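You operate a simulated robot arm through the tools that you are given. There is no shell and no other tool.

You are at the controls of a simulated robot arm. One attempt, no reset.

Task
The foot bar goes for paint: unscrew both machine feet.
Fine: stand them on the bench; leave the rusty bar.
Where things are to end (x, y in the base frame): black machine foot within 60 mm of [1020, -240]; grey machine foot within 60 mm of [850, -70].

Only the result counts: the job must be done as asked and must still hold three seconds after the hand-in. Knocking over, shifting, dropping, spilling or breaking anything else fails it.

Robot
A 6-joint arm with a two-finger gripper, fixed in place. Base frame: the origin is at the foot of the arm, x ahead of it, y to its left, z up. Lengths are in mm, angles in degrees, forces in N, time in s.
Its first joint turns from -166.0 to 166.0 degrees. Payload 2.45 kg.
Tool frame: the origin (TCP) lies between the finger pads and is the grasp point; the fingertips stand 20 mm ahead of it; z points along the fingers, y is the line along which they close. The gripper opens to 140 mm. The gripper's body begins 168 mm behind the TCP.
Orientation is that of the tool frame in the base frame, as [roll, pitch, yaw] about the fixed x, y, z axes, in that order (R = Rz(yaw) Ry(pitch) Rx(roll)). With the fingers straight down and closing along the base's y, the tool's x points along the base's -x, its y along +y and its z along -z.

Tools
- The arm moves only by the tool apply_moves. Its argument "increments" is a list of rows, each a list of 6 numbers: the shift along the tool's x, y, z in mm, then the turn, a rotation vector about the tool's x, y, z in degrees. In form: [[x, y, z, rx, ry, rz], ...]. A call has 1 to 20 rows; each row shifts and turns the commanded pose from where the row before left it, along the tool's axes as they then stand. "fingers" is the finger opening in mm, from 0 to 140, set as the call begins (left out, the last holds). Rows are played at 5 a second. More than 50 mm and 8.6 degrees between two rows, or a gripper value outside its range, and nothing of the call is played. A pose out of reach is approached as far as the arm can. The call stops where the force on the tool passes 70 N (or 10 N more than at its start, if that is more) or the arm is blocked; 0.2 s more then pass. The fingers move at their own pace (about 45 mm/s each) and stop on an object; they squeeze with about 37 N. The grip force told is the motor's: it shows also when the fingers shut on nothing. Time passes only in rows, and 0.2 s behind the last, so rows that do not move let the fingers close. It gives the time, the measured TCP pose, the force on the tool (base axes), the opening and the grip force at its end, in the units of the frame above (readings bear some noise), with the torque about the TCP (base axes, N m) and any sound that the robot's microphone picked up, and new pictures: "show" is both (left out), scene, wrist or none.
- Cameras (640 x 400 px; columns grow to the right, rows downward): "scene" is fixed at [398.6, 648.9, 1350.4]; the picture's right is [-0.70, -0.71, 0.00], its down [-0.33, 0.32, -0.89] and it looks along [0.63, -0.63, -0.46] (base axes); focal length 336 px, centre (320, 200). "wrist" rides on the gripper at [78, 11, -209] in the tool frame; the picture's right is [-0.14, 0.99, 0.00], its down [-0.92, -0.13, -0.37] and it looks along [-0.37, -0.05, 0.93] (tool axes); focal length 280 px, centre (320, 200). There is no depth. A picture from a camera that has moved, and an enlarged one, comes with that camera's place and axes in the base frame and with its lens.
- close_up(camera, box): a new picture of the part [left, top, right, bottom] of that camera's present view, enlarged. It takes no simulated time.
- sign_off(): hands the job in; it is judged then, once.

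Places have to be worked out from the pictures, the camera data and where the tool is seen. Open the gripper and draw the arm clear of the work before you hand the job in, unless the task says otherwise.

The tools are called after "Request:" by a JSON object that holds its "op" and its "data". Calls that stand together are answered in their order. apply_moves: Moves the arm, as the interface text tells. Its arguments: {"type":"object","properties":{"increments":{"type":"array","items":{"type":"array","items":{"type":"number"}}},"fingers":{"type":"number"},"show":{"type":"string","enum":["both","scene","wrist","none"]}},"required":["increments"]} The other tools are called the same way: close_up (camera, box) takes an enlarged picture of a part of a camera's view; sign_off () hands the job in.

At the start:

```text
clock: 0.0
ee_pos: [639.7, 34.4, 1095.9]
orientation: [179.9, 0.0, 180.0]
wrist_force: [-0.1, 0.1, 1.1]
ft_torque: [0.0, 0.01, 0.04]
width: 139.8
grasp_force: 0.0
```

scene: 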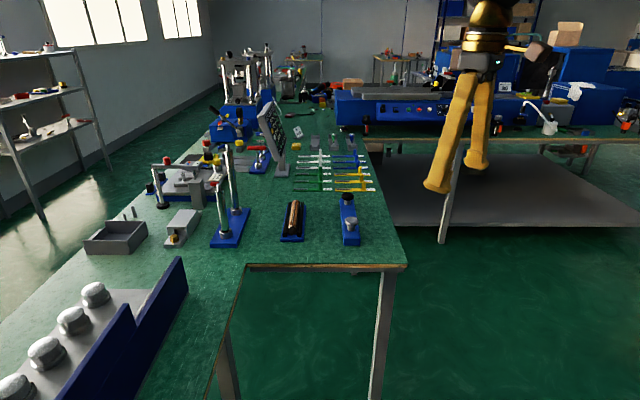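
wrist: 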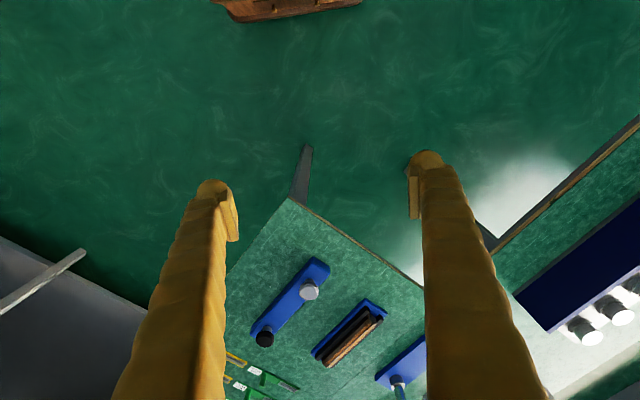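

I see a blue bar with one black and one grey foot on the bench near the right end. I'll enlarge that part of both views first.

Request:
{"op": "close_up", "data": {"camera": "scene", "box": [260, 160, 420, 260]}}

Request:
{"op": "close_up", "data": {"camera": "wrist", "box": [210, 220, 450, 370]}}

```text
4.00 times, centred on (340, 210) of scene
camera zoom: at [398.6, 648.9, 1350.4], right [-0.7, -0.71, 0.0], down [-0.33, 0.32, -0.89], along [0.63, -0.63, -0.46], focal length 1345 px, centre (240, 160)
```

zoom: 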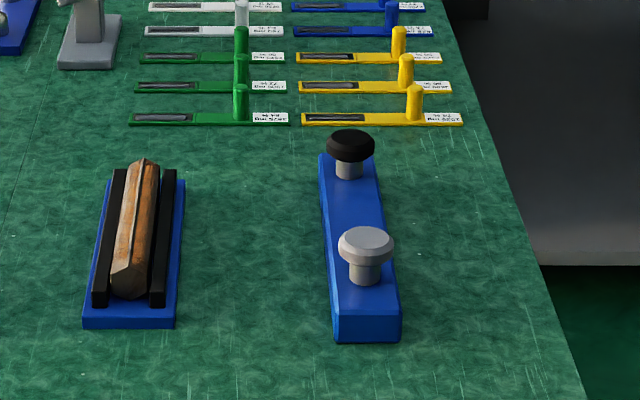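

```text
2.67 times, centred on (330, 295) of wrist
camera zoom: at [560.0, 46.3, 1303.6], right [0.14, 0.99, 0.0], down [0.92, -0.13, 0.37], along [0.37, -0.05, -0.93], focal length 748 px, centre (293, -53)
```

zoom: 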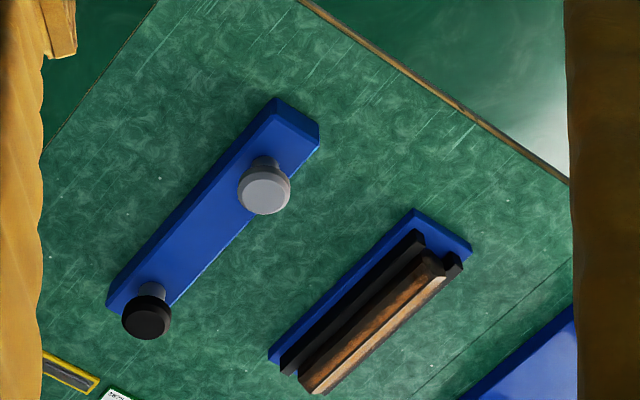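

By triangulating, I put the grey foot's top near (943, -29, 835) and the black one's near (1063, -148, 834). I'll move above the grey foot at a safe height and look again.

Request:
{"op": "apply_moves", "data": {"increments": [[-43, -9, 15, 0, 0, 0], [-43, -9, 15, 0, 0, 0], [-43, -9, 15, 0, 0, 0], [-43, -9, 15, 0, 0, 0], [-43, -9, 15, 0, 0, 0], [-43, -9, 15, 0, 0, 0], [-43, -9, 15, 0, 0, 0], [0, 0, 0, 0, 0, 0], [0, 0, 0, 0, 0, 0]], "fingers": 90}}

```text
clock: 2.0
ee_pos: [941.3, -27.9, 991.7]
orientation: [-179.9, 0.1, 179.9]
wrist_force: [-0.4, 0.2, -0.2]
ft_torque: [0.04, 0.03, 0.01]
width: 90.4
grasp_force: 0.1
camera wrist: at [862.1, -16.4, 1199.2], right [0.14, 0.99, 0.0], down [0.92, -0.13, 0.37], along [0.37, -0.05, -0.93], focal length 280 px, centre (320, 200)
```

scene: 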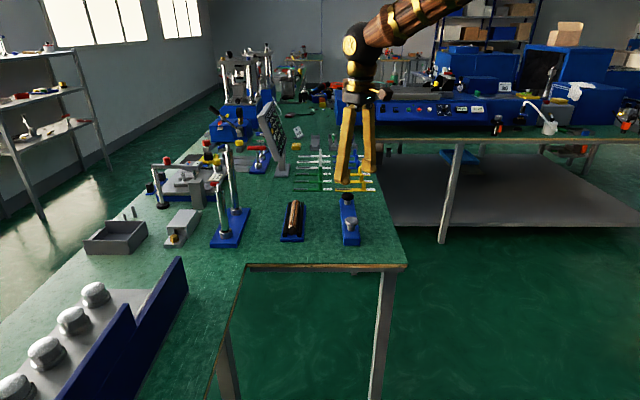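
wrist: 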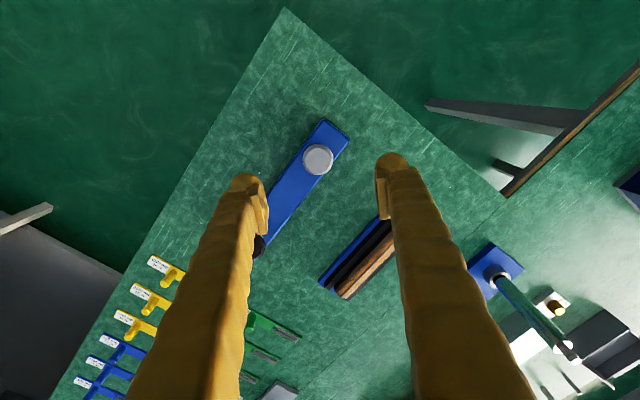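

The arm got here without trouble. I'll enlarge the grey foot in both views to fix its axis.

Request:
{"op": "close_up", "data": {"camera": "wrist", "box": [260, 110, 380, 185]}}

Request:
{"op": "close_up", "data": {"camera": "scene", "box": [316, 180, 380, 250]}}

```text
5.33 times, centred on (320, 148) of wrist
camera zoom: at [862.1, -16.4, 1199.2], right [0.14, 0.99, 0.0], down [0.92, -0.13, 0.37], along [0.37, -0.05, -0.93], focal length 1495 px, centre (320, 480)
```

zoom: 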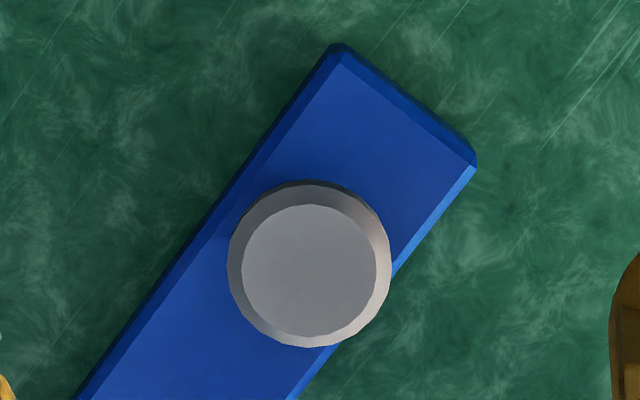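

```text
5.71 times, centred on (348, 215) of scene
camera zoom: at [398.6, 648.9, 1350.4], right [-0.7, -0.71, 0.0], down [-0.33, 0.32, -0.89], along [0.63, -0.63, -0.46], focal length 1921 px, centre (160, 114)
```

zoom: 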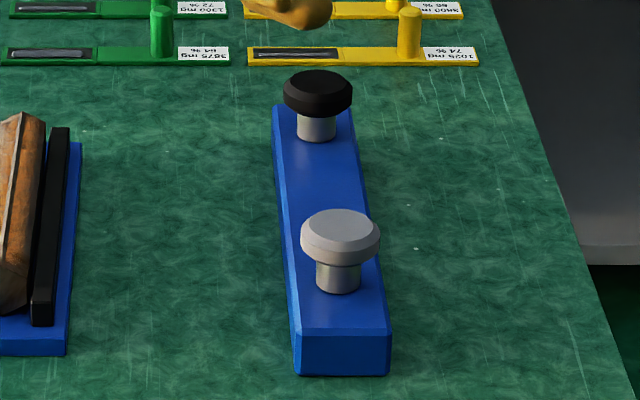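

The grey foot's axis comes out at about (950, -31), with its top near z 832 and the bar top near z 799. Before gripping, I'll find how far the wrist can turn by rotating in the air, clockwise as seen from above.

Request:
{"op": "apply_moves", "data": {"increments": [[0, 0, 0, 0, 0, 8.5], [0, 0, 0, 0, 0, 8.5], [0, 0, 0, 0, 0, 8.5], [0, 0, 0, 0, 0, 8.5], [0, 0, 0, 0, 0, 8.5], [0, 0, 0, 0, 0, 8.5], [0, 0, 0, 0, 0, 8.5], [0, 0, 0, 0, 0, 8.5], [0, 0, 0, 0, 0, 8.5], [0, 0, 0, 0, 0, 8.5], [0, 0, 0, 0, 0, 8.5], [0, 0, 0, 0, 0, 8.5], [0, 0, 0, 0, 0, 8.5], [0, 0, 0, 0, 0, 8.5], [0, 0, 0, 0, 0, 8.5], [0, 0, 0, 0, 0, 8.5], [0, 0, 0, 0, 0, 8.5], [0, 0, 0, 0, 0, 8.5], [0, 0, 0, 0, 0, 8.5], [0, 0, 0, 0, 0, 8.5]], "show": "none"}}

```text
clock: 6.2
ee_pos: [940.7, -27.0, 991.5]
orientation: [179.9, 0.0, 9.9]
wrist_force: [0.1, 0.3, 0.2]
ft_torque: [0.0, 0.01, -0.01]
width: 89.6
grasp_force: 0.0
```

It turned the full 170° with no sign of a stop. I'll continue the same way to find the limit.

Request:
{"op": "apply_moves", "data": {"increments": [[0, 0, 0, 0, 0, 8.5], [0, 0, 0, 0, 0, 8.5], [0, 0, 0, 0, 0, 8.5], [0, 0, 0, 0, 0, 8.5], [0, 0, 0, 0, 0, 8.5], [0, 0, 0, 0, 0, 8.5], [0, 0, 0, 0, 0, 8.5], [0, 0, 0, 0, 0, 8.5], [0, 0, 0, 0, 0, 8.5], [0, 0, 0, 0, 0, 8.5], [0, 0, 0, 0, 0, 8.5], [0, 0, 0, 0, 0, 8.5], [0, 0, 0, 0, 0, 8.5], [0, 0, 0, 0, 0, 8.5], [0, 0, 0, 0, 0, 8.5], [0, 0, 0, 0, 0, 8.5], [0, 0, 0, 0, 0, 8.5], [0, 0, 0, 0, 0, 8.5], [0, 0, 0, 0, 0, 8.5], [0, 0, 0, 0, 0, 8.5]], "show": "none"}}

```text
clock: 10.4
ee_pos: [939.4, -33.8, 991.2]
orientation: [-179.6, -0.1, 4.9]
wrist_force: [-0.7, 0.1, 0.1]
ft_torque: [0.0, 0.01, 0.0]
width: 89.7
grasp_force: 0.1
out of reach, approached as far as the arm can: row 1, 2, 3, 4, 5, 6, 7, 8, 9, 10, 11, 12, 13, 14, 15, 16, 17, 18, 19, 20
```

The clockwise limit sits near yaw 5. I'll turn back counter-clockwise and watch where the commanded pose stands.

Request:
{"op": "apply_moves", "data": {"increments": [[0, 0, 0, 0, 0, -8.5]], "show": "none"}}

```text
clock: 10.8
ee_pos: [938.7, -33.5, 992.2]
orientation: [-179.5, -0.2, 13.5]
wrist_force: [0.2, 0.5, -0.1]
ft_torque: [-0.01, 0.03, 0.0]
width: 90.1
grasp_force: 0.1
```

The limit clamps cleanly; I'm now at yaw 13.5, with about 330° of counter-clockwise travel ahead. I'll centre over the grey foot and lower to just above it, then check alignment.

Request:
{"op": "apply_moves", "data": {"increments": [[11.6, 0.2, 0, 0, 0, 0], [0, 0, 40, 0, 0, 0], [0, 0, 40, 0, 0, 0], [0, 0, 32, 0, 0, 0], [0, 0, 0, 0, 0, 0]], "fingers": 90}}

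```text
clock: 12.0
ee_pos: [950.6, -30.3, 878.7]
orientation: [-179.5, -0.2, 13.4]
wrist_force: [-0.3, 0.0, 0.7]
ft_torque: [-0.01, -0.02, 0.04]
width: 89.9
grasp_force: 0.0
camera wrist: at [1028.9, -24.9, 1087.0], right [0.1, -1.0, -0.01], down [-0.93, -0.09, 0.37], along [-0.37, -0.03, -0.93], focal length 280 px, centre (320, 200)
```

scene: 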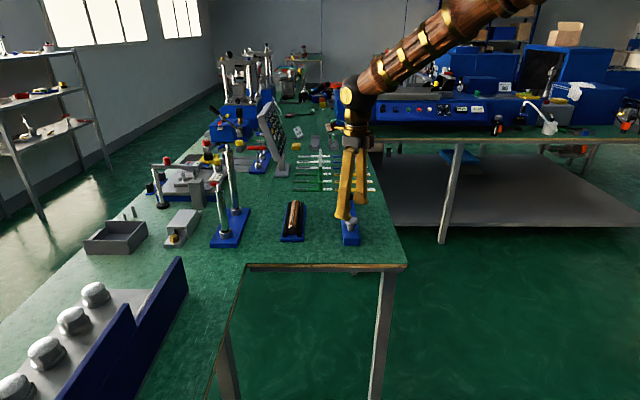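
wrist: 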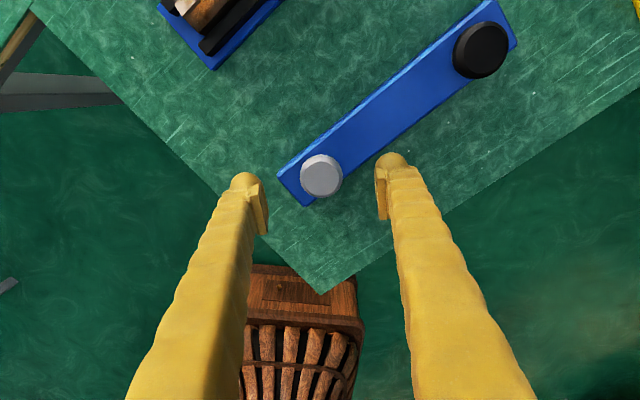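

The grey foot sits within about 1 mm of the tool axis. I'll lower so the pads straddle the head (TCP z about 827, tips still above the bar), then close.

Request:
{"op": "apply_moves", "data": {"increments": [[0, 0.8, 20, 0.3, 0, 0], [0, 0, 20, 0, 0, 0], [0, 0, 11, 0, 0, 0], [0, 0, 0, 0, 0, 0]], "fingers": 80, "show": "both"}}

```text
clock: 13.0
ee_pos: [950.8, -31.5, 827.2]
orientation: [-179.2, -0.2, 13.5]
wrist_force: [0.2, -0.1, 0.3]
ft_torque: [-0.03, -0.02, -0.03]
width: 79.9
grasp_force: 0.0
camera wrist: at [1028.9, -25.6, 1035.7], right [0.1, -1.0, -0.01], down [-0.93, -0.1, 0.37], along [-0.37, -0.02, -0.93], focal length 280 px, centre (320, 200)
```

scene: 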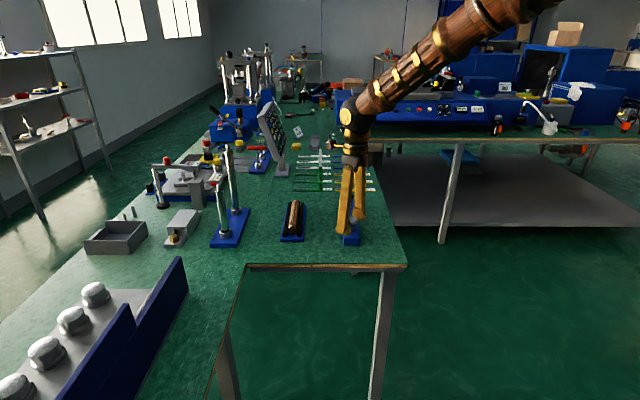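
wrist: 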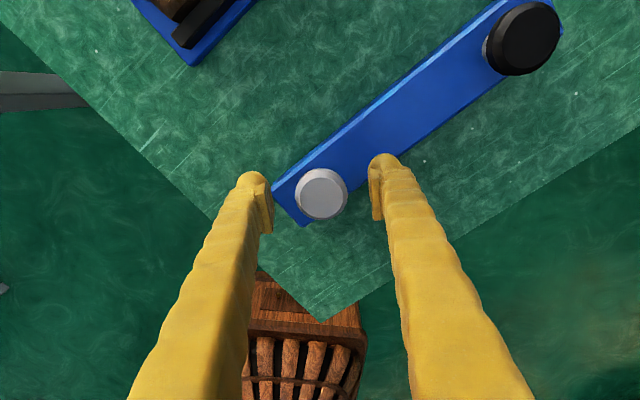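

The pads straddle the head. I'll take out the 0.8° tilt and check the height from the side before closing.

Request:
{"op": "apply_moves", "data": {"increments": [[0, 0, 0, -0.8, 0, 0], [0, 0, 0, 0, 0, 0]], "show": "none"}}

Request:
{"op": "close_up", "data": {"camera": "scene", "box": [316, 190, 380, 250]}}

Request:
{"op": "close_up", "data": {"camera": "wrist", "box": [230, 140, 430, 265]}}

```text
clock: 13.6
ee_pos: [952.1, -30.5, 827.1]
orientation: [-180.0, -0.2, 13.5]
wrist_force: [0.2, 0.0, 0.2]
ft_torque: [-0.01, -0.02, -0.02]
width: 79.8
grasp_force: 0.1
```

```text
6.67 times, centred on (348, 220) of scene
camera zoom: at [398.6, 648.9, 1350.4], right [-0.7, -0.71, 0.0], down [-0.33, 0.32, -0.89], along [0.63, -0.63, -0.46], focal length 2241 px, centre (133, 67)
```

zoom: 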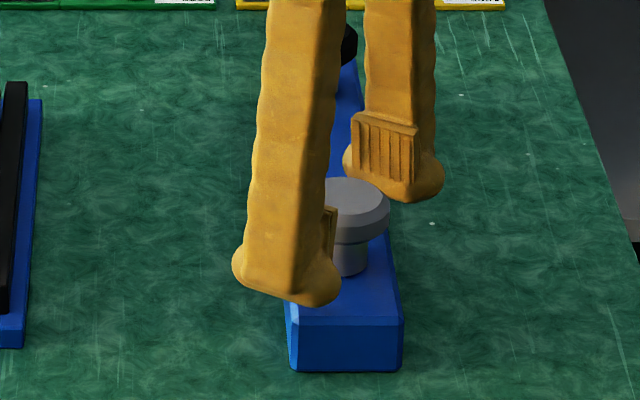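

```text
3.20 times, centred on (330, 202) of wrist
camera zoom: at [1028.3, -22.7, 1036.0], right [0.1, -1.0, 0.0], down [-0.93, -0.09, 0.37], along [-0.36, -0.04, -0.93], focal length 897 px, centre (288, 192)
```

zoom: 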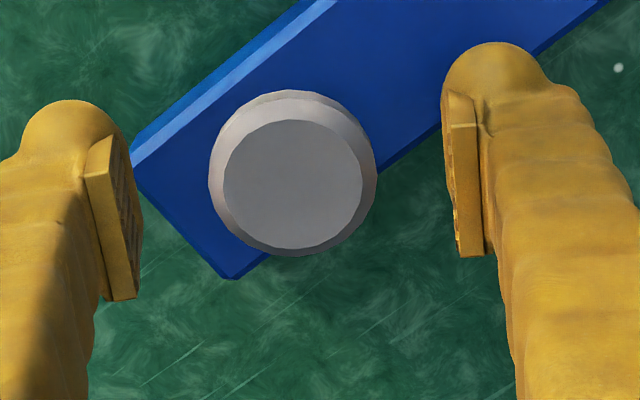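

The alignment is good and the tips clear the bar. I'll close on the head now and read the force.

Request:
{"op": "apply_moves", "data": {"increments": [[0, 0, 0, 0, 0, 0], [0, 0, 0, 0, 0, 0], [0, 0, 0, 0, 0, 0], [0, 0, 0, 0, 0, 0], [0, 0, 0, 0, 0, 0]], "fingers": 20, "show": "wrist"}}

```text
clock: 14.8
ee_pos: [951.4, -28.7, 827.9]
orientation: [-179.9, -0.2, 13.5]
wrist_force: [-1.4, 11.3, -5.0]
ft_torque: [0.34, 0.05, 0.02]
width: 39.0
grasp_force: 37.2
camera wrist: at [1028.3, -22.2, 1035.6], right [0.1, -1.0, 0.0], down [-0.93, -0.09, 0.37], along [-0.36, -0.03, -0.93], focal length 280 px, centre (320, 200)
```

wrist: 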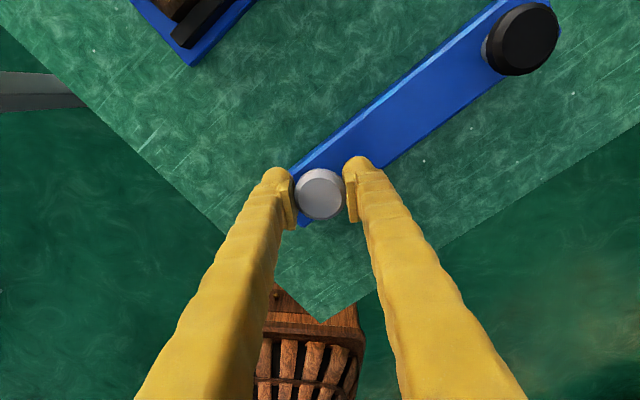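

The grip is on (width 39, 37 N), with an 11 N side load toward +y, so the foot axis is slightly to +y. I'll shift a little that way to relieve it.

Request:
{"op": "apply_moves", "data": {"increments": [[0, -1.5, 0, 0, 0, 0], [0, 0, 0, 0, 0, 0], [0, 0, 0, 0, 0, 0]], "show": "none"}}

```text
clock: 15.6
ee_pos: [951.2, -29.2, 826.6]
orientation: [-180.0, -0.2, 13.2]
wrist_force: [8.0, -8.8, -13.0]
ft_torque: [-0.22, -0.28, 0.02]
width: 39.0
grasp_force: 37.5
```

The side load flipped sign, so the centre lies about midway (about 13 N/mm). I'll back off about 0.7 mm and make a small counter-clockwise test turn.

Request:
{"op": "apply_moves", "data": {"increments": [[0.1, 0.7, 0.5, 0, 0, 0], [0, 0, 0, 0, 0, 0], [0, 0, 0, 0, 0, -4], [0, 0, 0, 0, 0, -4], [0, 0, 0, 0, 0, 0]], "show": "none"}}

```text
clock: 16.8
ee_pos: [951.0, -30.2, 827.2]
orientation: [-180.0, -0.1, 21.5]
wrist_force: [-20.6, -7.1, 6.7]
ft_torque: [-0.25, 0.6, -0.02]
width: 39.1
grasp_force: 37.3
```

The test turn met almost no torque about the axis. I'll take another static reading and a close look before continuing.

Request:
{"op": "apply_moves", "data": {"increments": [[-0.7, 0, 0, 0, 0, 0], [0, 0, 0, 0, 0, 0], [0, 0, 0, 0, 0, 0]], "show": "none"}}

Request:
{"op": "close_up", "data": {"camera": "wrist", "box": [260, 150, 380, 225]}}

```text
clock: 17.6
ee_pos: [949.9, -29.2, 826.7]
orientation: [180.0, -0.1, 21.5]
wrist_force: [-9.2, -2.1, -3.1]
ft_torque: [-0.07, 0.21, -0.04]
width: 38.9
grasp_force: 37.6
```

```text
5.33 times, centred on (320, 188) of wrist
camera zoom: at [1026.2, -10.9, 1035.4], right [0.23, -0.97, 0.0], down [-0.91, -0.22, 0.37], along [-0.36, -0.09, -0.93], focal length 1495 px, centre (320, 267)
```

zoom: 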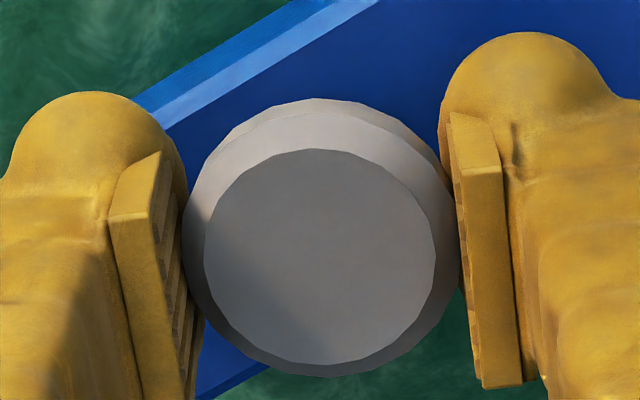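

Forces are small now, about 9 N toward -x. I'll trim 0.5 mm, turn 34° counter-clockwise, and compare the head's facets in the wrist view to see whether the foot turns with the fingers.

Request:
{"op": "apply_moves", "data": {"increments": [[-0.5, 0, 0, 0, 0, 0], [0, 0, 0, 0, 0, -8.5], [0, 0, 0, 0, 0, -8.5], [0, 0, 0, 0, 0, -8.5], [0, 0, 0, 0, 0, -8.5], [0, 0, 0, 0, 0, 0], [0, 0, 0, 0, 0, 0]], "show": "none"}}

Request:
{"op": "close_up", "data": {"camera": "wrist", "box": [260, 150, 380, 225]}}

```text
clock: 19.2
ee_pos: [950.2, -30.1, 827.1]
orientation: [179.9, -0.1, 55.6]
wrist_force: [-16.0, 9.0, -6.1]
ft_torque: [0.26, 0.49, -0.06]
width: 39.0
grasp_force: 36.8
```

```text
5.33 times, centred on (320, 188) of wrist
camera zoom: at [1001.9, 28.3, 1035.1], right [0.74, -0.67, 0.0], down [-0.63, -0.69, 0.37], along [-0.25, -0.27, -0.93], focal length 1495 px, centre (320, 267)
```

zoom: 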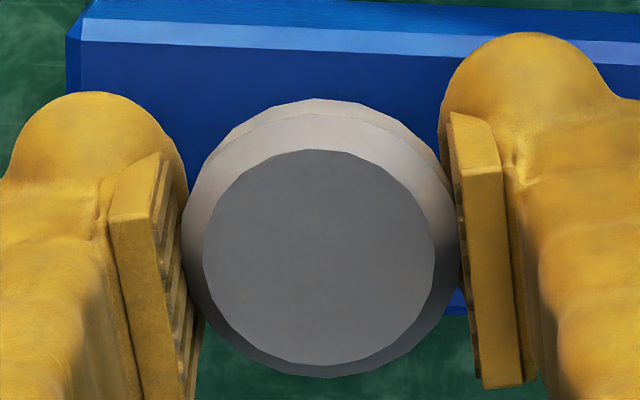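

The facets stay fixed relative to the fingers while the bar keeps its place, and the torque is tiny, so the foot is turning. I'll relieve the side load and go on by 85°, watching the vertical force for the thread's rise.

Request:
{"op": "apply_moves", "data": {"increments": [[0, -1.0, 0, 0, 0, 0], [0, 0, 0, 0, 0, -8.5], [0, 0, 0, 0, 0, -8.5], [0, 0, 0, 0, 0, -8.5], [0, 0, 0, 0, 0, -8.5], [0, 0, 0, 0, 0, -8.5], [0, 0, 0, 0, 0, -8.5], [0, 0, 0, 0, 0, -8.5], [0, 0, 0, 0, 0, -8.5], [0, 0, 0, 0, 0, -8.5], [0, 0, 0, 0, 0, -8.5], [0, 0, 0, 0, 0, 0], [0, 0, 0, 0, 0, 0]], "show": "none"}}

Request:
{"op": "close_up", "data": {"camera": "scene", "box": [316, 190, 380, 250]}}

```text
clock: 21.5
ee_pos: [949.2, -33.2, 827.2]
orientation: [179.8, 0.1, 133.8]
wrist_force: [1.7, -0.8, -1.0]
ft_torque: [-0.05, -0.02, 0.0]
width: 39.3
grasp_force: 37.3
stopped in row 11: the force on the tool passed its limit at 72 N (the readings are from after the stop); the commanded pose is now the measured one
```

```text
6.67 times, centred on (348, 220) of scene
camera zoom: at [398.6, 648.9, 1350.4], right [-0.7, -0.71, 0.0], down [-0.33, 0.32, -0.89], along [0.63, -0.63, -0.46], focal length 2241 px, centre (133, 67)
```

zoom: 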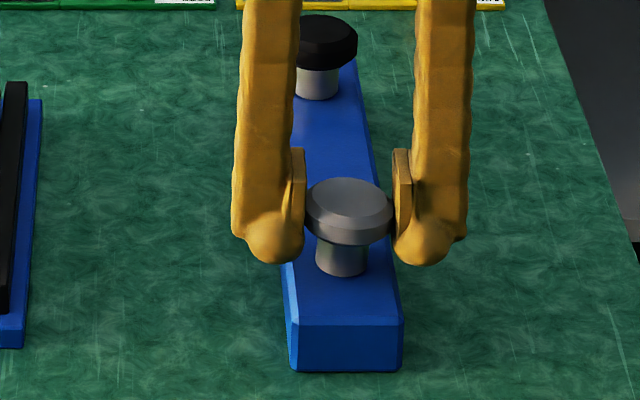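

The call stopped at 72 N partway through the turn, though bar and foot look unmoved in the scene view and the load has relaxed to zero. I'll take a still reading and look at the grip from the wrist to see the offset.

Request:
{"op": "apply_moves", "data": {"increments": [[0, 0, 0, 0, 0, 0], [0, 0, 0, 0, 0, 0]], "show": "none"}}

Request:
{"op": "close_up", "data": {"camera": "wrist", "box": [260, 150, 380, 225]}}

```text
clock: 22.1
ee_pos: [948.8, -32.5, 825.5]
orientation: [180.0, 0.0, 133.7]
wrist_force: [-1.0, -7.5, -3.2]
ft_torque: [-0.22, 0.04, -0.03]
width: 39.1
grasp_force: 37.0
```

```text
5.33 times, centred on (320, 188) of wrist
camera zoom: at [901.6, 32.3, 1034.5], right [0.81, 0.59, 0.0], down [0.54, -0.75, 0.37], along [0.22, -0.3, -0.93], focal length 1495 px, centre (320, 267)
```

zoom: 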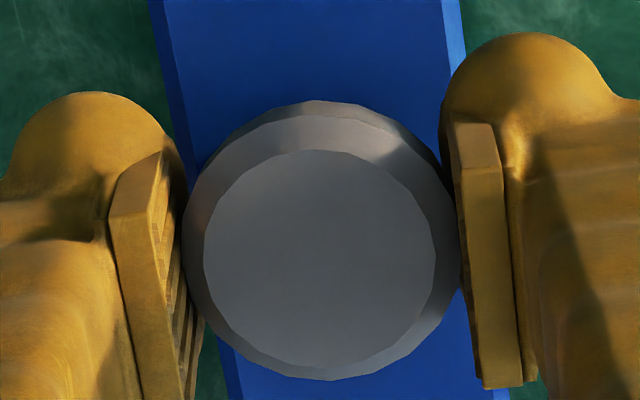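

In the wrist view the foot sits in the fingers just as before, so it turns with them; my turning axis is simply a few mm off the foot's. I'll open the fingers and measure the offset at this yaw against the earlier one.

Request:
{"op": "apply_moves", "data": {"increments": [[0, 0, 0, 0, 0, 0], [0, 0, 0, 0, 0, 0], [0, 0, 0, 0, 0, 0]], "fingers": 70, "show": "none"}}

Request:
{"op": "close_up", "data": {"camera": "wrist", "box": [260, 150, 380, 225]}}

Request:
{"op": "close_up", "data": {"camera": "scene", "box": [316, 190, 380, 250]}}

```text
clock: 22.9
ee_pos: [949.3, -32.4, 826.9]
orientation: [179.9, 0.0, 133.7]
wrist_force: [-0.8, 0.1, 0.8]
ft_torque: [0.01, 0.0, 0.01]
width: 69.9
grasp_force: 0.1
```

```text
5.33 times, centred on (320, 188) of wrist
camera zoom: at [901.7, 32.6, 1034.8], right [0.81, 0.59, 0.0], down [0.54, -0.75, 0.37], along [0.22, -0.3, -0.93], focal length 1495 px, centre (320, 267)
```

zoom: 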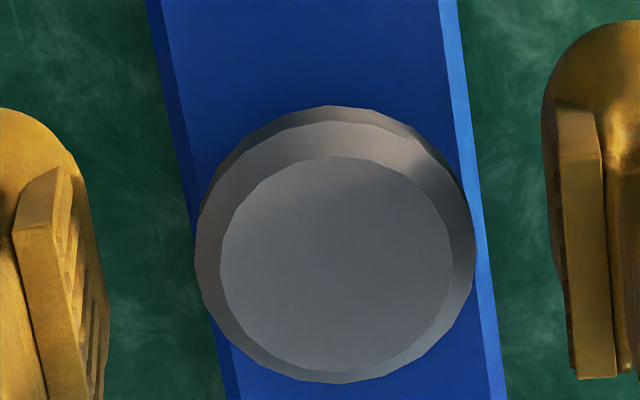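

```text
6.67 times, centred on (348, 220) of scene
camera zoom: at [398.6, 648.9, 1350.4], right [-0.7, -0.71, 0.0], down [-0.33, 0.32, -0.89], along [0.63, -0.63, -0.46], focal length 2241 px, centre (133, 67)
```

zoom: 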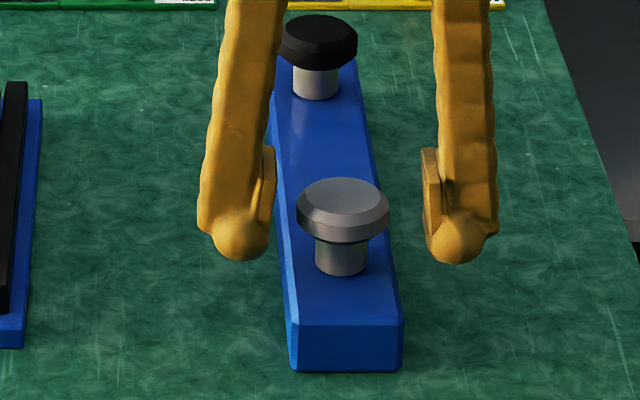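

Released, the foot sprang back about 3 mm. Comparing both yaws puts the foot axis near (953, -33). I'll shift there and check that the head lands at the image point where a centred grip shows it.

Request:
{"op": "apply_moves", "data": {"increments": [[-2.9, 2.6, 0, 0, 0, 0], [0, 0, 0, 0, 0, 0], [0, 0, 0, 0, 0, 0]], "show": "none"}}

Request:
{"op": "close_up", "data": {"camera": "wrist", "box": [260, 150, 380, 225]}}

```text
clock: 23.7
ee_pos: [952.9, -33.6, 826.6]
orientation: [-180.0, 0.1, 133.7]
wrist_force: [-0.6, 0.1, -0.1]
ft_torque: [-0.04, 0.01, 0.01]
width: 70.1
grasp_force: 0.0
```

```text
5.33 times, centred on (320, 188) of wrist
camera zoom: at [905.6, 32.1, 1035.1], right [0.81, 0.59, 0.0], down [0.54, -0.75, 0.37], along [0.22, -0.3, -0.93], focal length 1495 px, centre (320, 267)
```

zoom: 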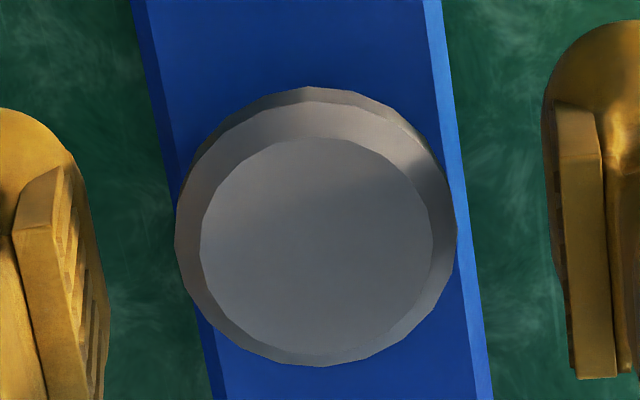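

The head's centre is at (316, 252), as wanted. I'll close on it and turn 68° further, then check forces.

Request:
{"op": "apply_moves", "data": {"increments": [[0, 0, 0, 0, 0, 0], [0, 0, 0, 0, 0, 0], [0, 0, 0, 0, 0, 0], [0, 0, 0, 0, 0, 0]], "fingers": 20, "show": "none"}}

Request:
{"op": "apply_moves", "data": {"increments": [[0, 0, 0, 0, 0, -8.5], [0, 0, 0, 0, 0, -8.5], [0, 0, 0, 0, 0, -8.5], [0, 0, 0, 0, 0, -8.5], [0, 0, 0, 0, 0, -8.5], [0, 0, 0, 0, 0, -8.5], [0, 0, 0, 0, 0, -8.5], [0, 0, 0, 0, 0, -8.5], [0, 0, 0, 0, 0, 0], [0, 0, 0, 0, 0, 0]], "show": "none"}}

Request:
{"op": "close_up", "data": {"camera": "scene", "box": [316, 190, 380, 250]}}

```text
clock: 24.7
ee_pos: [952.9, -31.4, 825.9]
orientation: [179.9, 0.2, 133.7]
wrist_force: [12.6, 9.6, -9.6]
ft_torque: [0.24, -0.42, -0.03]
width: 38.9
grasp_force: 36.4
```

```text
clock: 26.9
ee_pos: [953.5, -31.8, 827.5]
orientation: [-179.9, 0.0, -158.1]
wrist_force: [-0.6, -0.9, -0.2]
ft_torque: [-0.03, 0.04, -0.04]
width: 39.1
grasp_force: 37.3
```

```text
6.67 times, centred on (348, 220) of scene
camera zoom: at [398.6, 648.9, 1350.4], right [-0.7, -0.71, 0.0], down [-0.33, 0.32, -0.89], along [0.63, -0.63, -0.46], focal length 2241 px, centre (133, 67)
```

zoom: 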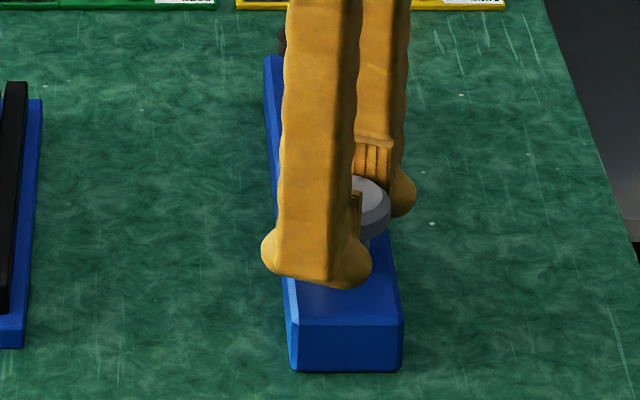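

Forces stayed near zero with this axis. I'll continue with another 136°.

Request:
{"op": "apply_moves", "data": {"increments": [[0, 0, 0, 0, 0, -8.5], [0, 0, 0, 0, 0, -8.5], [0, 0, 0, 0, 0, -8.5], [0, 0, 0, 0, 0, -8.5], [0, 0, 0, 0, 0, -8.5], [0, 0, 0, 0, 0, -8.5], [0, 0, 0, 0, 0, -8.5], [0, 0, 0, 0, 0, -8.5], [0, 0, 0, 0, 0, -8.5], [0, 0, 0, 0, 0, -8.5], [0, 0, 0, 0, 0, -8.5], [0, 0, 0, 0, 0, -8.5], [0, 0, 0, 0, 0, -8.5], [0, 0, 0, 0, 0, -8.5], [0, 0, 0, 0, 0, -8.5], [0, 0, 0, 0, 0, -8.5], [0, 0, 0, 0, 0, 0], [0, 0, 0, 0, 0, 0]], "show": "none"}}

Request:
{"op": "close_up", "data": {"camera": "scene", "box": [316, 190, 380, 250]}}

Request:
{"op": "close_up", "data": {"camera": "wrist", "box": [260, 150, 380, 225]}}

```text
clock: 30.7
ee_pos: [953.4, -32.2, 827.2]
orientation: [-179.9, -0.1, -22.2]
wrist_force: [-19.6, -2.9, 2.6]
ft_torque: [-0.07, 0.59, -0.2]
width: 39.0
grasp_force: 36.9
```

```text
6.67 times, centred on (348, 220) of scene
camera zoom: at [398.6, 648.9, 1350.4], right [-0.7, -0.71, 0.0], down [-0.33, 0.32, -0.89], along [0.63, -0.63, -0.46], focal length 2241 px, centre (133, 67)
```

zoom: 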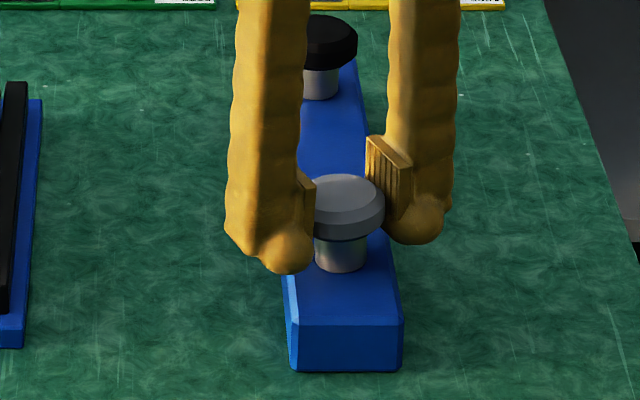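

```text
5.33 times, centred on (320, 188) of wrist
camera zoom: at [1020.3, -70.8, 1035.6], right [-0.5, -0.86, 0.0], down [-0.81, 0.47, 0.36], along [-0.31, 0.18, -0.93], focal length 1495 px, centre (320, 267)
```

zoom: 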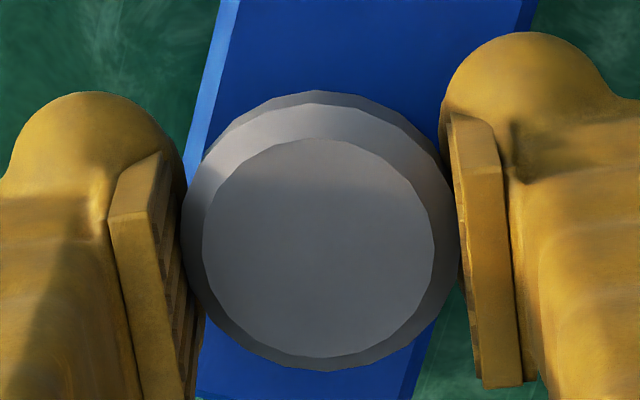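

The head has risen about 2 mm in the scene view after roughly 325° of turning, so it unscrews counter-clockwise at about 2 mm per turn. I'll release, wind the wrist back, and re-grip.

Request:
{"op": "apply_moves", "data": {"increments": [[0, 0, 0, 0, 0, 0], [0, 0, 0, 0, 0, 0], [0, 0, 0, 0, 0, 8.5], [0, 0, 0, 0, 0, 8.5], [0, 0, 0, 0, 0, 8.5], [0, 0, 0, 0, 0, 8.5], [0, 0, 0, 0, 0, 8.5], [0, 0, 0, 0, 0, 8.5], [0, 0, 0, 0, 0, 8.5], [0, 0, 0, 0, 0, 8.5], [0, 0, 0, 0, 0, 8.5], [0, 0, 0, 0, 0, 8.5], [0, 0, 0, 0, 0, 8.5], [0, 0, 0, 0, 0, 8.5], [0, 0, 0, 0, 0, 8.5], [0, 0, 0, 0, 0, 8.5], [0, 0, 0, 0, 0, 8.5], [0, 0, 0, 0, 0, 8.5], [0, 0, 0, 0, 0, 8.5], [0, 0, 0, 0, 0, 8.5]], "fingers": 70, "show": "none"}}

Request:
{"op": "apply_moves", "data": {"increments": [[0, 0, 0, 0, 0, 8.5], [0, 0, 0, 0, 0, 8.5], [0, 0, 0, 0, 0, 8.5], [0, 0, 0, 0, 0, 8.5], [0, 0, 0, 0, 0, 8.5], [0, 0, 0, 0, 0, 8.5], [0, 0, 0, 0, 0, 8.5], [0, 0, 0, 0, 0, 8.5], [0, 0, 0, 0, 0, 8.5], [0, 0, 0, 0, 0, 8.5], [0, 0, 0, 0, 0, 8.5], [0, 0, 0, 0, 0, 8.5], [0, 0, 0, 0, 0, 8.5], [0, 0, 0, 0, 0, 8.5], [0, 0, 0, 0, 0, 8.5], [0, 0, 0, 0, 0, 8.5], [0, 0, 0, 0, 0, 8.5], [0, 0, 0, 0, 0, 8.5], [0, 0, -1, 0, 0, 8.5], [0, 0, -1, 0, 0, 6]], "show": "none"}}

Request:
{"op": "close_up", "data": {"camera": "wrist", "box": [260, 150, 380, 225]}}

Request:
{"op": "close_up", "data": {"camera": "scene", "box": [316, 190, 380, 250]}}

```text
clock: 34.9
ee_pos: [953.8, -31.5, 827.5]
orientation: [-180.0, 0.2, -175.4]
wrist_force: [-0.1, 0.3, 0.1]
ft_torque: [-0.02, -0.03, -0.02]
width: 70.2
grasp_force: 0.1
```

```text
clock: 39.1
ee_pos: [952.7, -33.1, 829.3]
orientation: [179.9, -0.2, 17.1]
wrist_force: [0.3, 0.3, -0.3]
ft_torque: [0.01, 0.0, -0.04]
width: 70.0
grasp_force: 0.6
```

```text
5.33 times, centred on (320, 188) of wrist
camera zoom: at [1029.5, -19.1, 1037.1], right [0.16, -0.99, 0.0], down [-0.92, -0.15, 0.37], along [-0.36, -0.06, -0.93], focal length 1495 px, centre (320, 267)
```

zoom: 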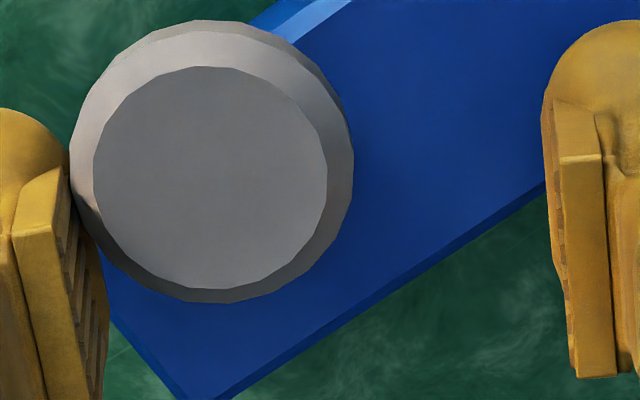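

```text
6.67 times, centred on (348, 220) of scene
camera zoom: at [398.6, 648.9, 1350.4], right [-0.7, -0.71, 0.0], down [-0.33, 0.32, -0.89], along [0.63, -0.63, -0.46], focal length 2241 px, centre (133, 67)
```

zoom: 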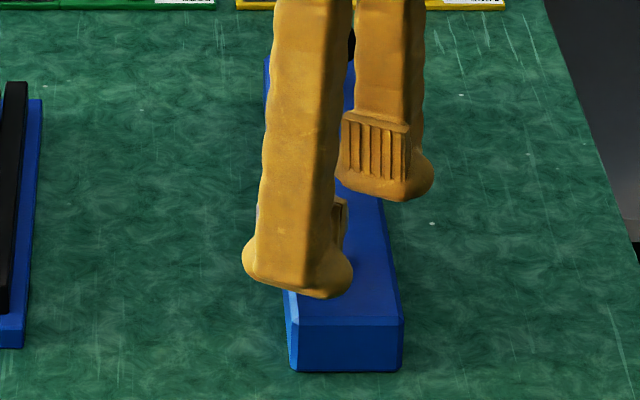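

The grey foot has shifted about 19 mm off the axis, so it seems to have come free already. I need a better look before moving anything.

Request:
{"op": "close_up", "data": {"camera": "wrist", "box": [220, 110, 420, 235]}}

Request:
{"op": "close_up", "data": {"camera": "scene", "box": [328, 205, 368, 235]}}

```text
3.20 times, centred on (320, 172) of wrist
camera zoom: at [1029.5, -19.1, 1037.1], right [0.16, -0.99, 0.0], down [-0.92, -0.15, 0.37], along [-0.36, -0.06, -0.93], focal length 897 px, centre (320, 288)
```

zoom: 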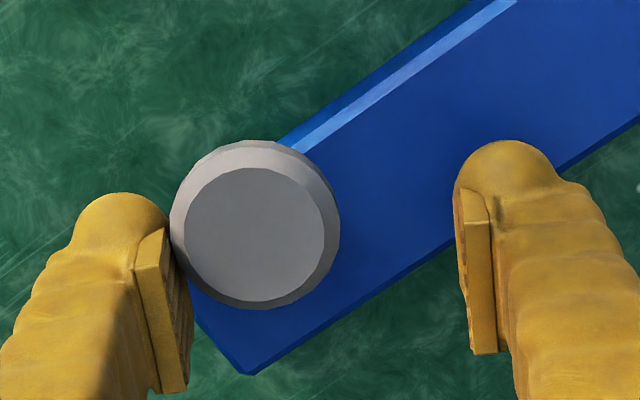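

```text
13.33 times, centred on (348, 220) of scene
camera zoom: at [398.6, 648.9, 1350.4], right [-0.7, -0.71, 0.0], down [-0.33, 0.32, -0.89], along [0.63, -0.63, -0.46], focal length 4483 px, centre (-53, -67)
```

zoom: 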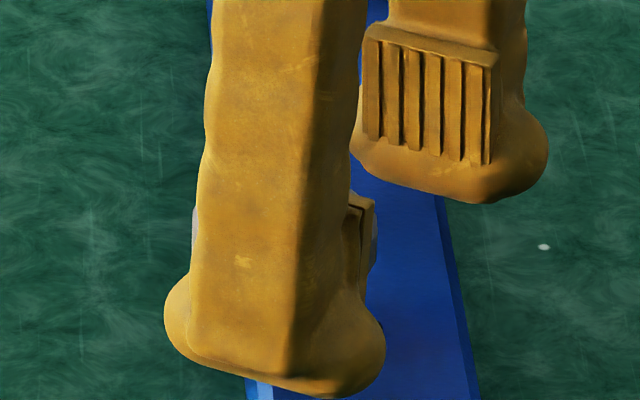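

The grey foot stands loose and upright on the bar, near (962, -16), close to the left finger. I'll shift the open gripper so it's centred around the foot without touching it: sideways away from it first, then along.

Request:
{"op": "apply_moves", "data": {"increments": [[0, -7, 0, 0, 0, 0], [0, -6.3, 0, 0, 0, 0], [7, 0, 0, 0, 0, 0], [7, 0, 0, 0, 0, 0], [0, 0, 0, 0, 0, 0]], "fingers": 72, "show": "scene"}}

Request:
{"op": "close_up", "data": {"camera": "wrist", "box": [220, 120, 420, 245]}}

Request:
{"op": "close_up", "data": {"camera": "scene", "box": [316, 190, 380, 250]}}

```text
clock: 40.3
ee_pos: [962.0, -15.2, 829.4]
orientation: [179.8, -0.1, 17.2]
wrist_force: [0.7, -0.2, 0.2]
ft_torque: [-0.02, -0.01, 0.01]
width: 71.8
grasp_force: 0.0
```

scene: 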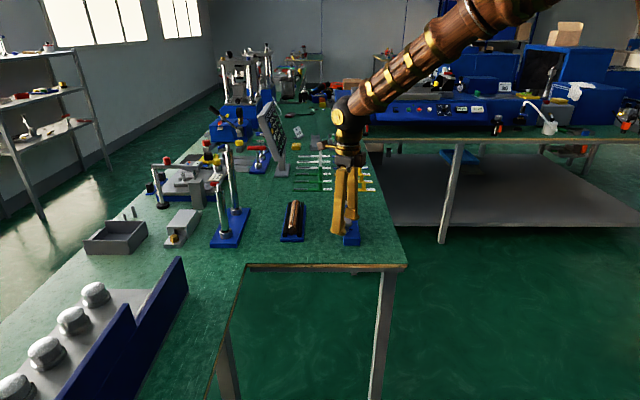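

```text
3.20 times, centred on (320, 182) of wrist
camera zoom: at [1039.0, -2.0, 1037.2], right [0.16, -0.99, 0.0], down [-0.92, -0.15, 0.37], along [-0.36, -0.06, -0.93], focal length 897 px, centre (320, 256)
```

zoom: 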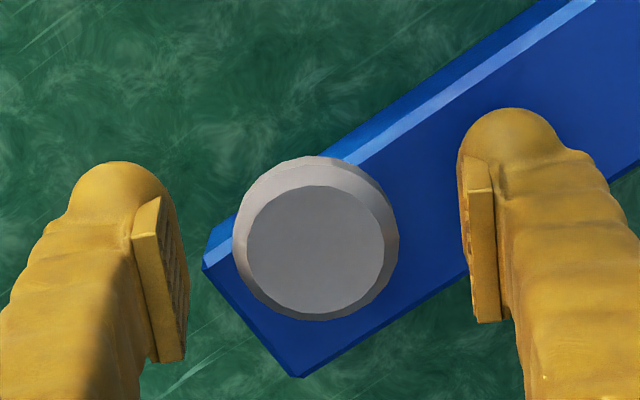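

```text
6.67 times, centred on (348, 220) of scene
camera zoom: at [398.6, 648.9, 1350.4], right [-0.7, -0.71, 0.0], down [-0.33, 0.32, -0.89], along [0.63, -0.63, -0.46], focal length 2241 px, centre (133, 67)
```

zoom: 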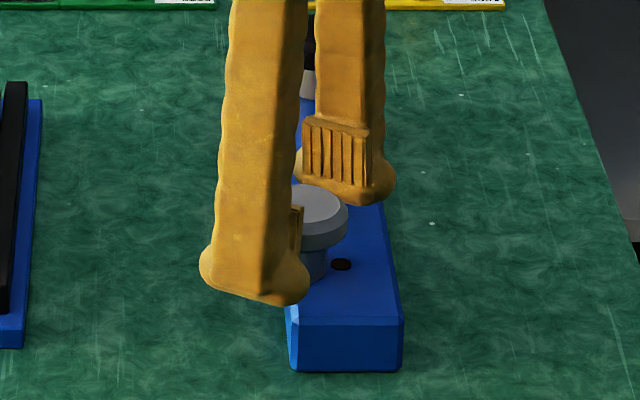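

A hole now shows in the bar where the grey foot was, so it is unscrewed and stands loose beside the hole. It's well centred between the fingers, so I'll close on it.

Request:
{"op": "apply_moves", "data": {"increments": [[0, 0, 0, 0, 0, 0], [0, 0, 0, 0, 0, 0], [0, 0, 0, 0, 0, 0], [0, 0, 0, 0, 0, 0], [0, 0, 0, 0, 0, 0]], "fingers": 20, "show": "none"}}

Request:
{"op": "close_up", "data": {"camera": "scene", "box": [316, 190, 380, 250]}}

Request:
{"op": "close_up", "data": {"camera": "wrist", "box": [220, 120, 420, 245]}}

```text
clock: 41.5
ee_pos: [960.7, -14.7, 829.6]
orientation: [179.9, -0.2, 17.2]
wrist_force: [-0.1, 0.2, 0.1]
ft_torque: [-0.01, 0.01, -0.02]
width: 40.0
grasp_force: 37.4
```

```text
6.67 times, centred on (348, 220) of scene
camera zoom: at [398.6, 648.9, 1350.4], right [-0.7, -0.71, 0.0], down [-0.33, 0.32, -0.89], along [0.63, -0.63, -0.46], focal length 2241 px, centre (133, 67)
```

zoom: 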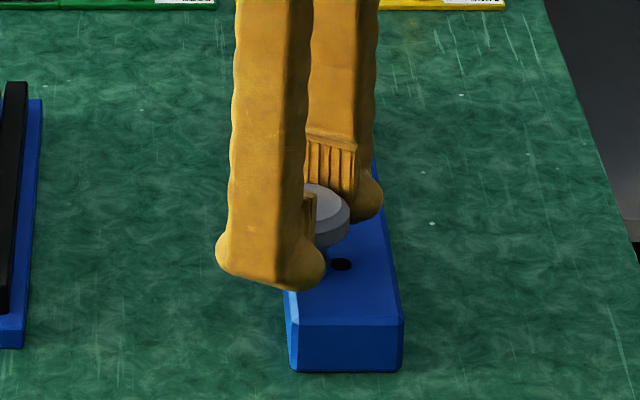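

```text
3.20 times, centred on (320, 182) of wrist
camera zoom: at [1038.9, -2.0, 1037.2], right [0.16, -0.99, 0.0], down [-0.92, -0.15, 0.37], along [-0.36, -0.06, -0.93], focal length 897 px, centre (320, 256)
```

zoom: 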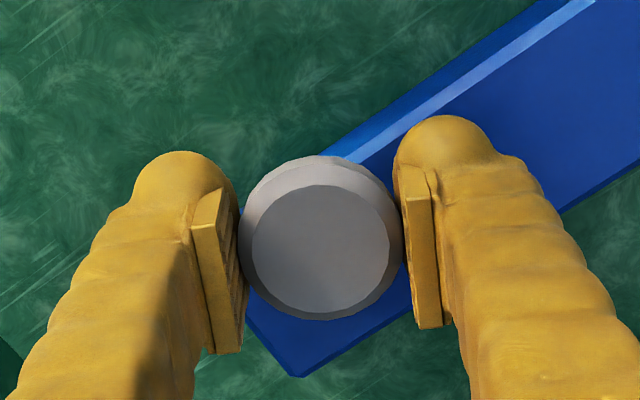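

It's gripped (width 40.0, 37 N) with no side load. I'll lift it straight up.

Request:
{"op": "apply_moves", "data": {"increments": [[0, 0, -5, 0, 0, 0], [0, 0, -10, 0, 0, 0], [0, 0, -20, 0, 0, 0], [0, 0, -30, 0, 0, 0], [0, 0, -30, 0, 0, 0], [0, 0, 0, 0, 0, 0], [0, 0, 0, 0, 0, 0]], "show": "both"}}

Request:
{"op": "close_up", "data": {"camera": "scene", "box": [300, 150, 396, 250]}}

```text
clock: 43.1
ee_pos: [962.0, -15.0, 924.2]
orientation: [179.9, -0.2, 17.2]
wrist_force: [0.7, 0.6, -1.3]
ft_torque: [-0.01, 0.03, 0.01]
width: 39.6
grasp_force: 36.9
camera wrist: at [1038.5, -1.6, 1132.5], right [0.16, -0.99, 0.0], down [-0.92, -0.15, 0.37], along [-0.36, -0.06, -0.93], focal length 280 px, centre (320, 200)
```

scene: 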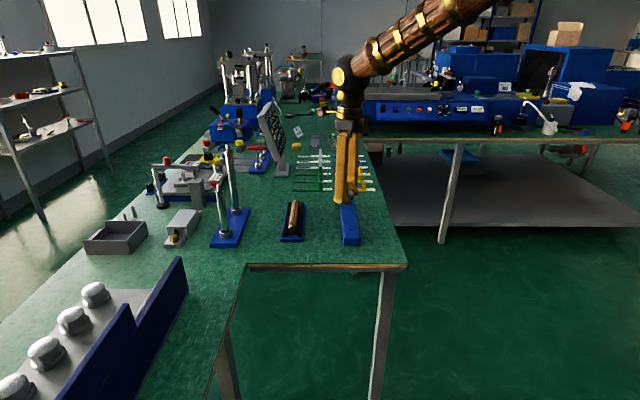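
wrist: 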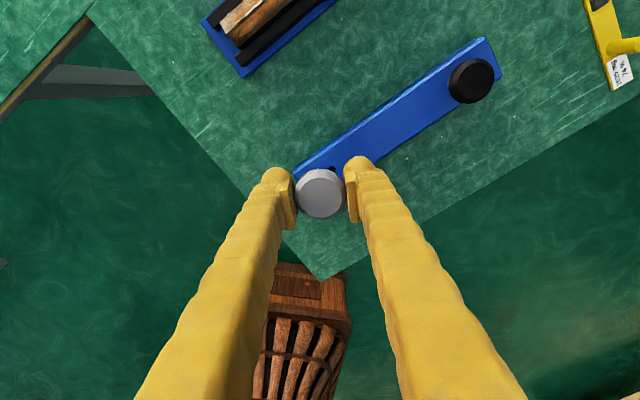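

```text
4.00 times, centred on (348, 200) of scene
camera zoom: at [398.6, 648.9, 1350.4], right [-0.7, -0.71, 0.0], down [-0.33, 0.32, -0.89], along [0.63, -0.63, -0.46], focal length 1345 px, centre (208, 200)
```

zoom: 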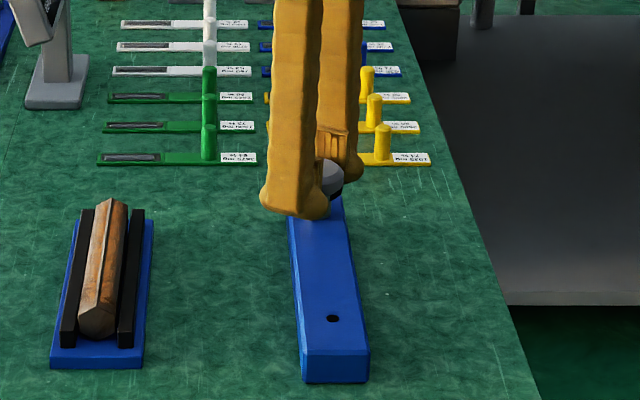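

The grey foot is lifted, weighs little, and the bar is unmoved. I'll carry it above its spot at (850, -70) and turn the wrist so the scene camera sees the foot's underside between the fingers.

Request:
{"op": "apply_moves", "data": {"increments": [[-30.8, 4.85, 0, 0, 0, 0], [-30.8, 4.85, 0, 0, 0, 0], [-30.8, 4.85, 0, 0, 0, 0], [-30.8, 4.85, 0, 0, 0, 0], [0, 0, 0, 0, 0, -8.5], [0, 0, 0, 0, 0, -8.5], [0, 0, 0, 0, 0, -8.5], [0, 0, 0, 0, 0, -8.5], [0, 0, 0, 0, 0, -8.5], [0, 0, 0, 0, 0, -8.5], [0, 0, 0, 0, 0, -8.5], [0, 0, 0, 0, 0, -8.5], [0, 0, 0, 0, 0, -8.5], [0, 0, 0, 0, 0, -8.5], [0, 0, 0, 0, 0, -8.5], [0, 0, 0, 0, 0, -8.5], [0, 0, 0, 0, 0, -8.5], [0, 0, 0, 0, 0, -7.3], [0, 0, 0, 0, 0, 0], [0, 0, 0, 0, 0, 0]], "show": "both"}}

Request:
{"op": "close_up", "data": {"camera": "scene", "box": [340, 150, 436, 250]}}

```text
clock: 47.3
ee_pos: [850.1, -70.0, 922.9]
orientation: [179.9, 0.1, 135.0]
wrist_force: [-0.1, -0.6, -1.5]
ft_torque: [0.03, -0.01, 0.01]
width: 39.9
grasp_force: 36.6
camera wrist: at [801.1, -6.5, 1131.3], right [0.8, 0.6, 0.0], down [0.56, -0.74, 0.37], along [0.23, -0.29, -0.93], focal length 280 px, centre (320, 200)
```

scene: 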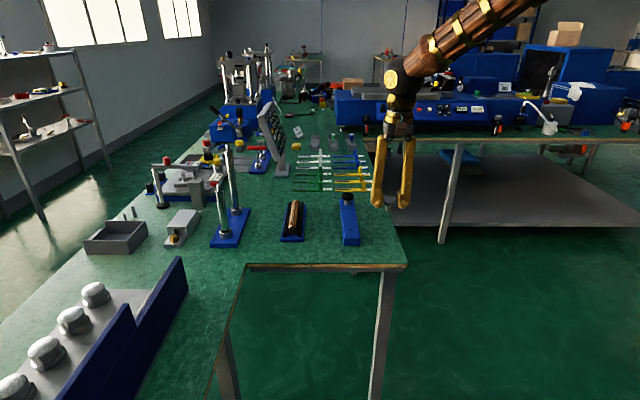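
wrist: 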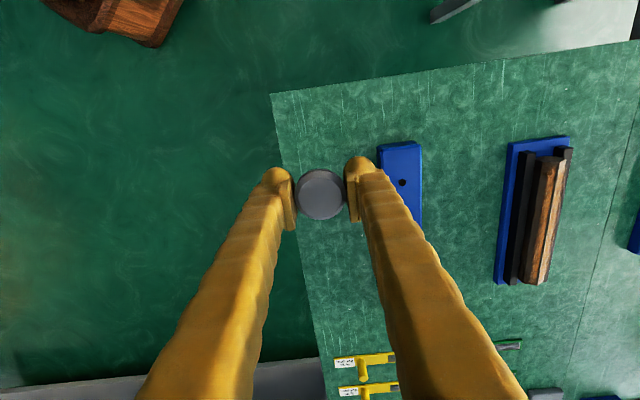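

```text
4.00 times, centred on (388, 200) of scene
camera zoom: at [398.6, 648.9, 1350.4], right [-0.7, -0.71, 0.0], down [-0.33, 0.32, -0.89], along [0.63, -0.63, -0.46], focal length 1345 px, centre (48, 200)
```

zoom: 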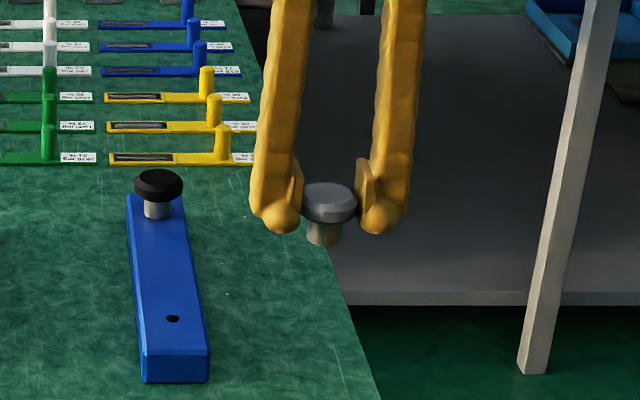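

The foot is a head on a flat-bottomed neck with no long stud, so it can stand neck-down. I'm over (850, -70), about 50 mm inside the bench edge; I'll lower most of the way.

Request:
{"op": "apply_moves", "data": {"increments": [[0, 0, 30, 0, 0, 0], [0, 0, 30, 0, 0, 0], [0, 0, 30, 0, 0, 0], [0, 0, 15, 0, 0, 0], [0, 0, 5, 0, 0, 0], [0, 0, 0, 0, 0, 0], [0, 0, 0, 0, 0, 0]], "show": "none"}}

Request:
{"op": "close_up", "data": {"camera": "scene", "box": [340, 200, 420, 265]}}

```text
clock: 48.9
ee_pos: [850.0, -70.9, 813.0]
orientation: [180.0, 0.0, 135.0]
wrist_force: [0.2, 1.0, -1.5]
ft_torque: [-0.01, -0.03, -0.01]
width: 39.9
grasp_force: 37.3
```

```text
6.15 times, centred on (380, 232) of scene
camera zoom: at [398.6, 648.9, 1350.4], right [-0.7, -0.71, 0.0], down [-0.33, 0.32, -0.89], along [0.63, -0.63, -0.46], focal length 2069 px, centre (-49, 0)
```

zoom: 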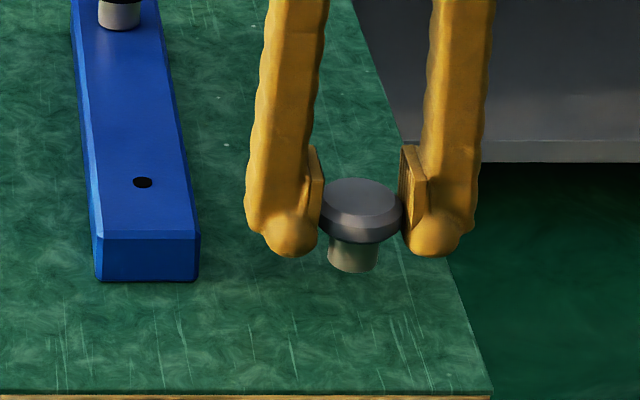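

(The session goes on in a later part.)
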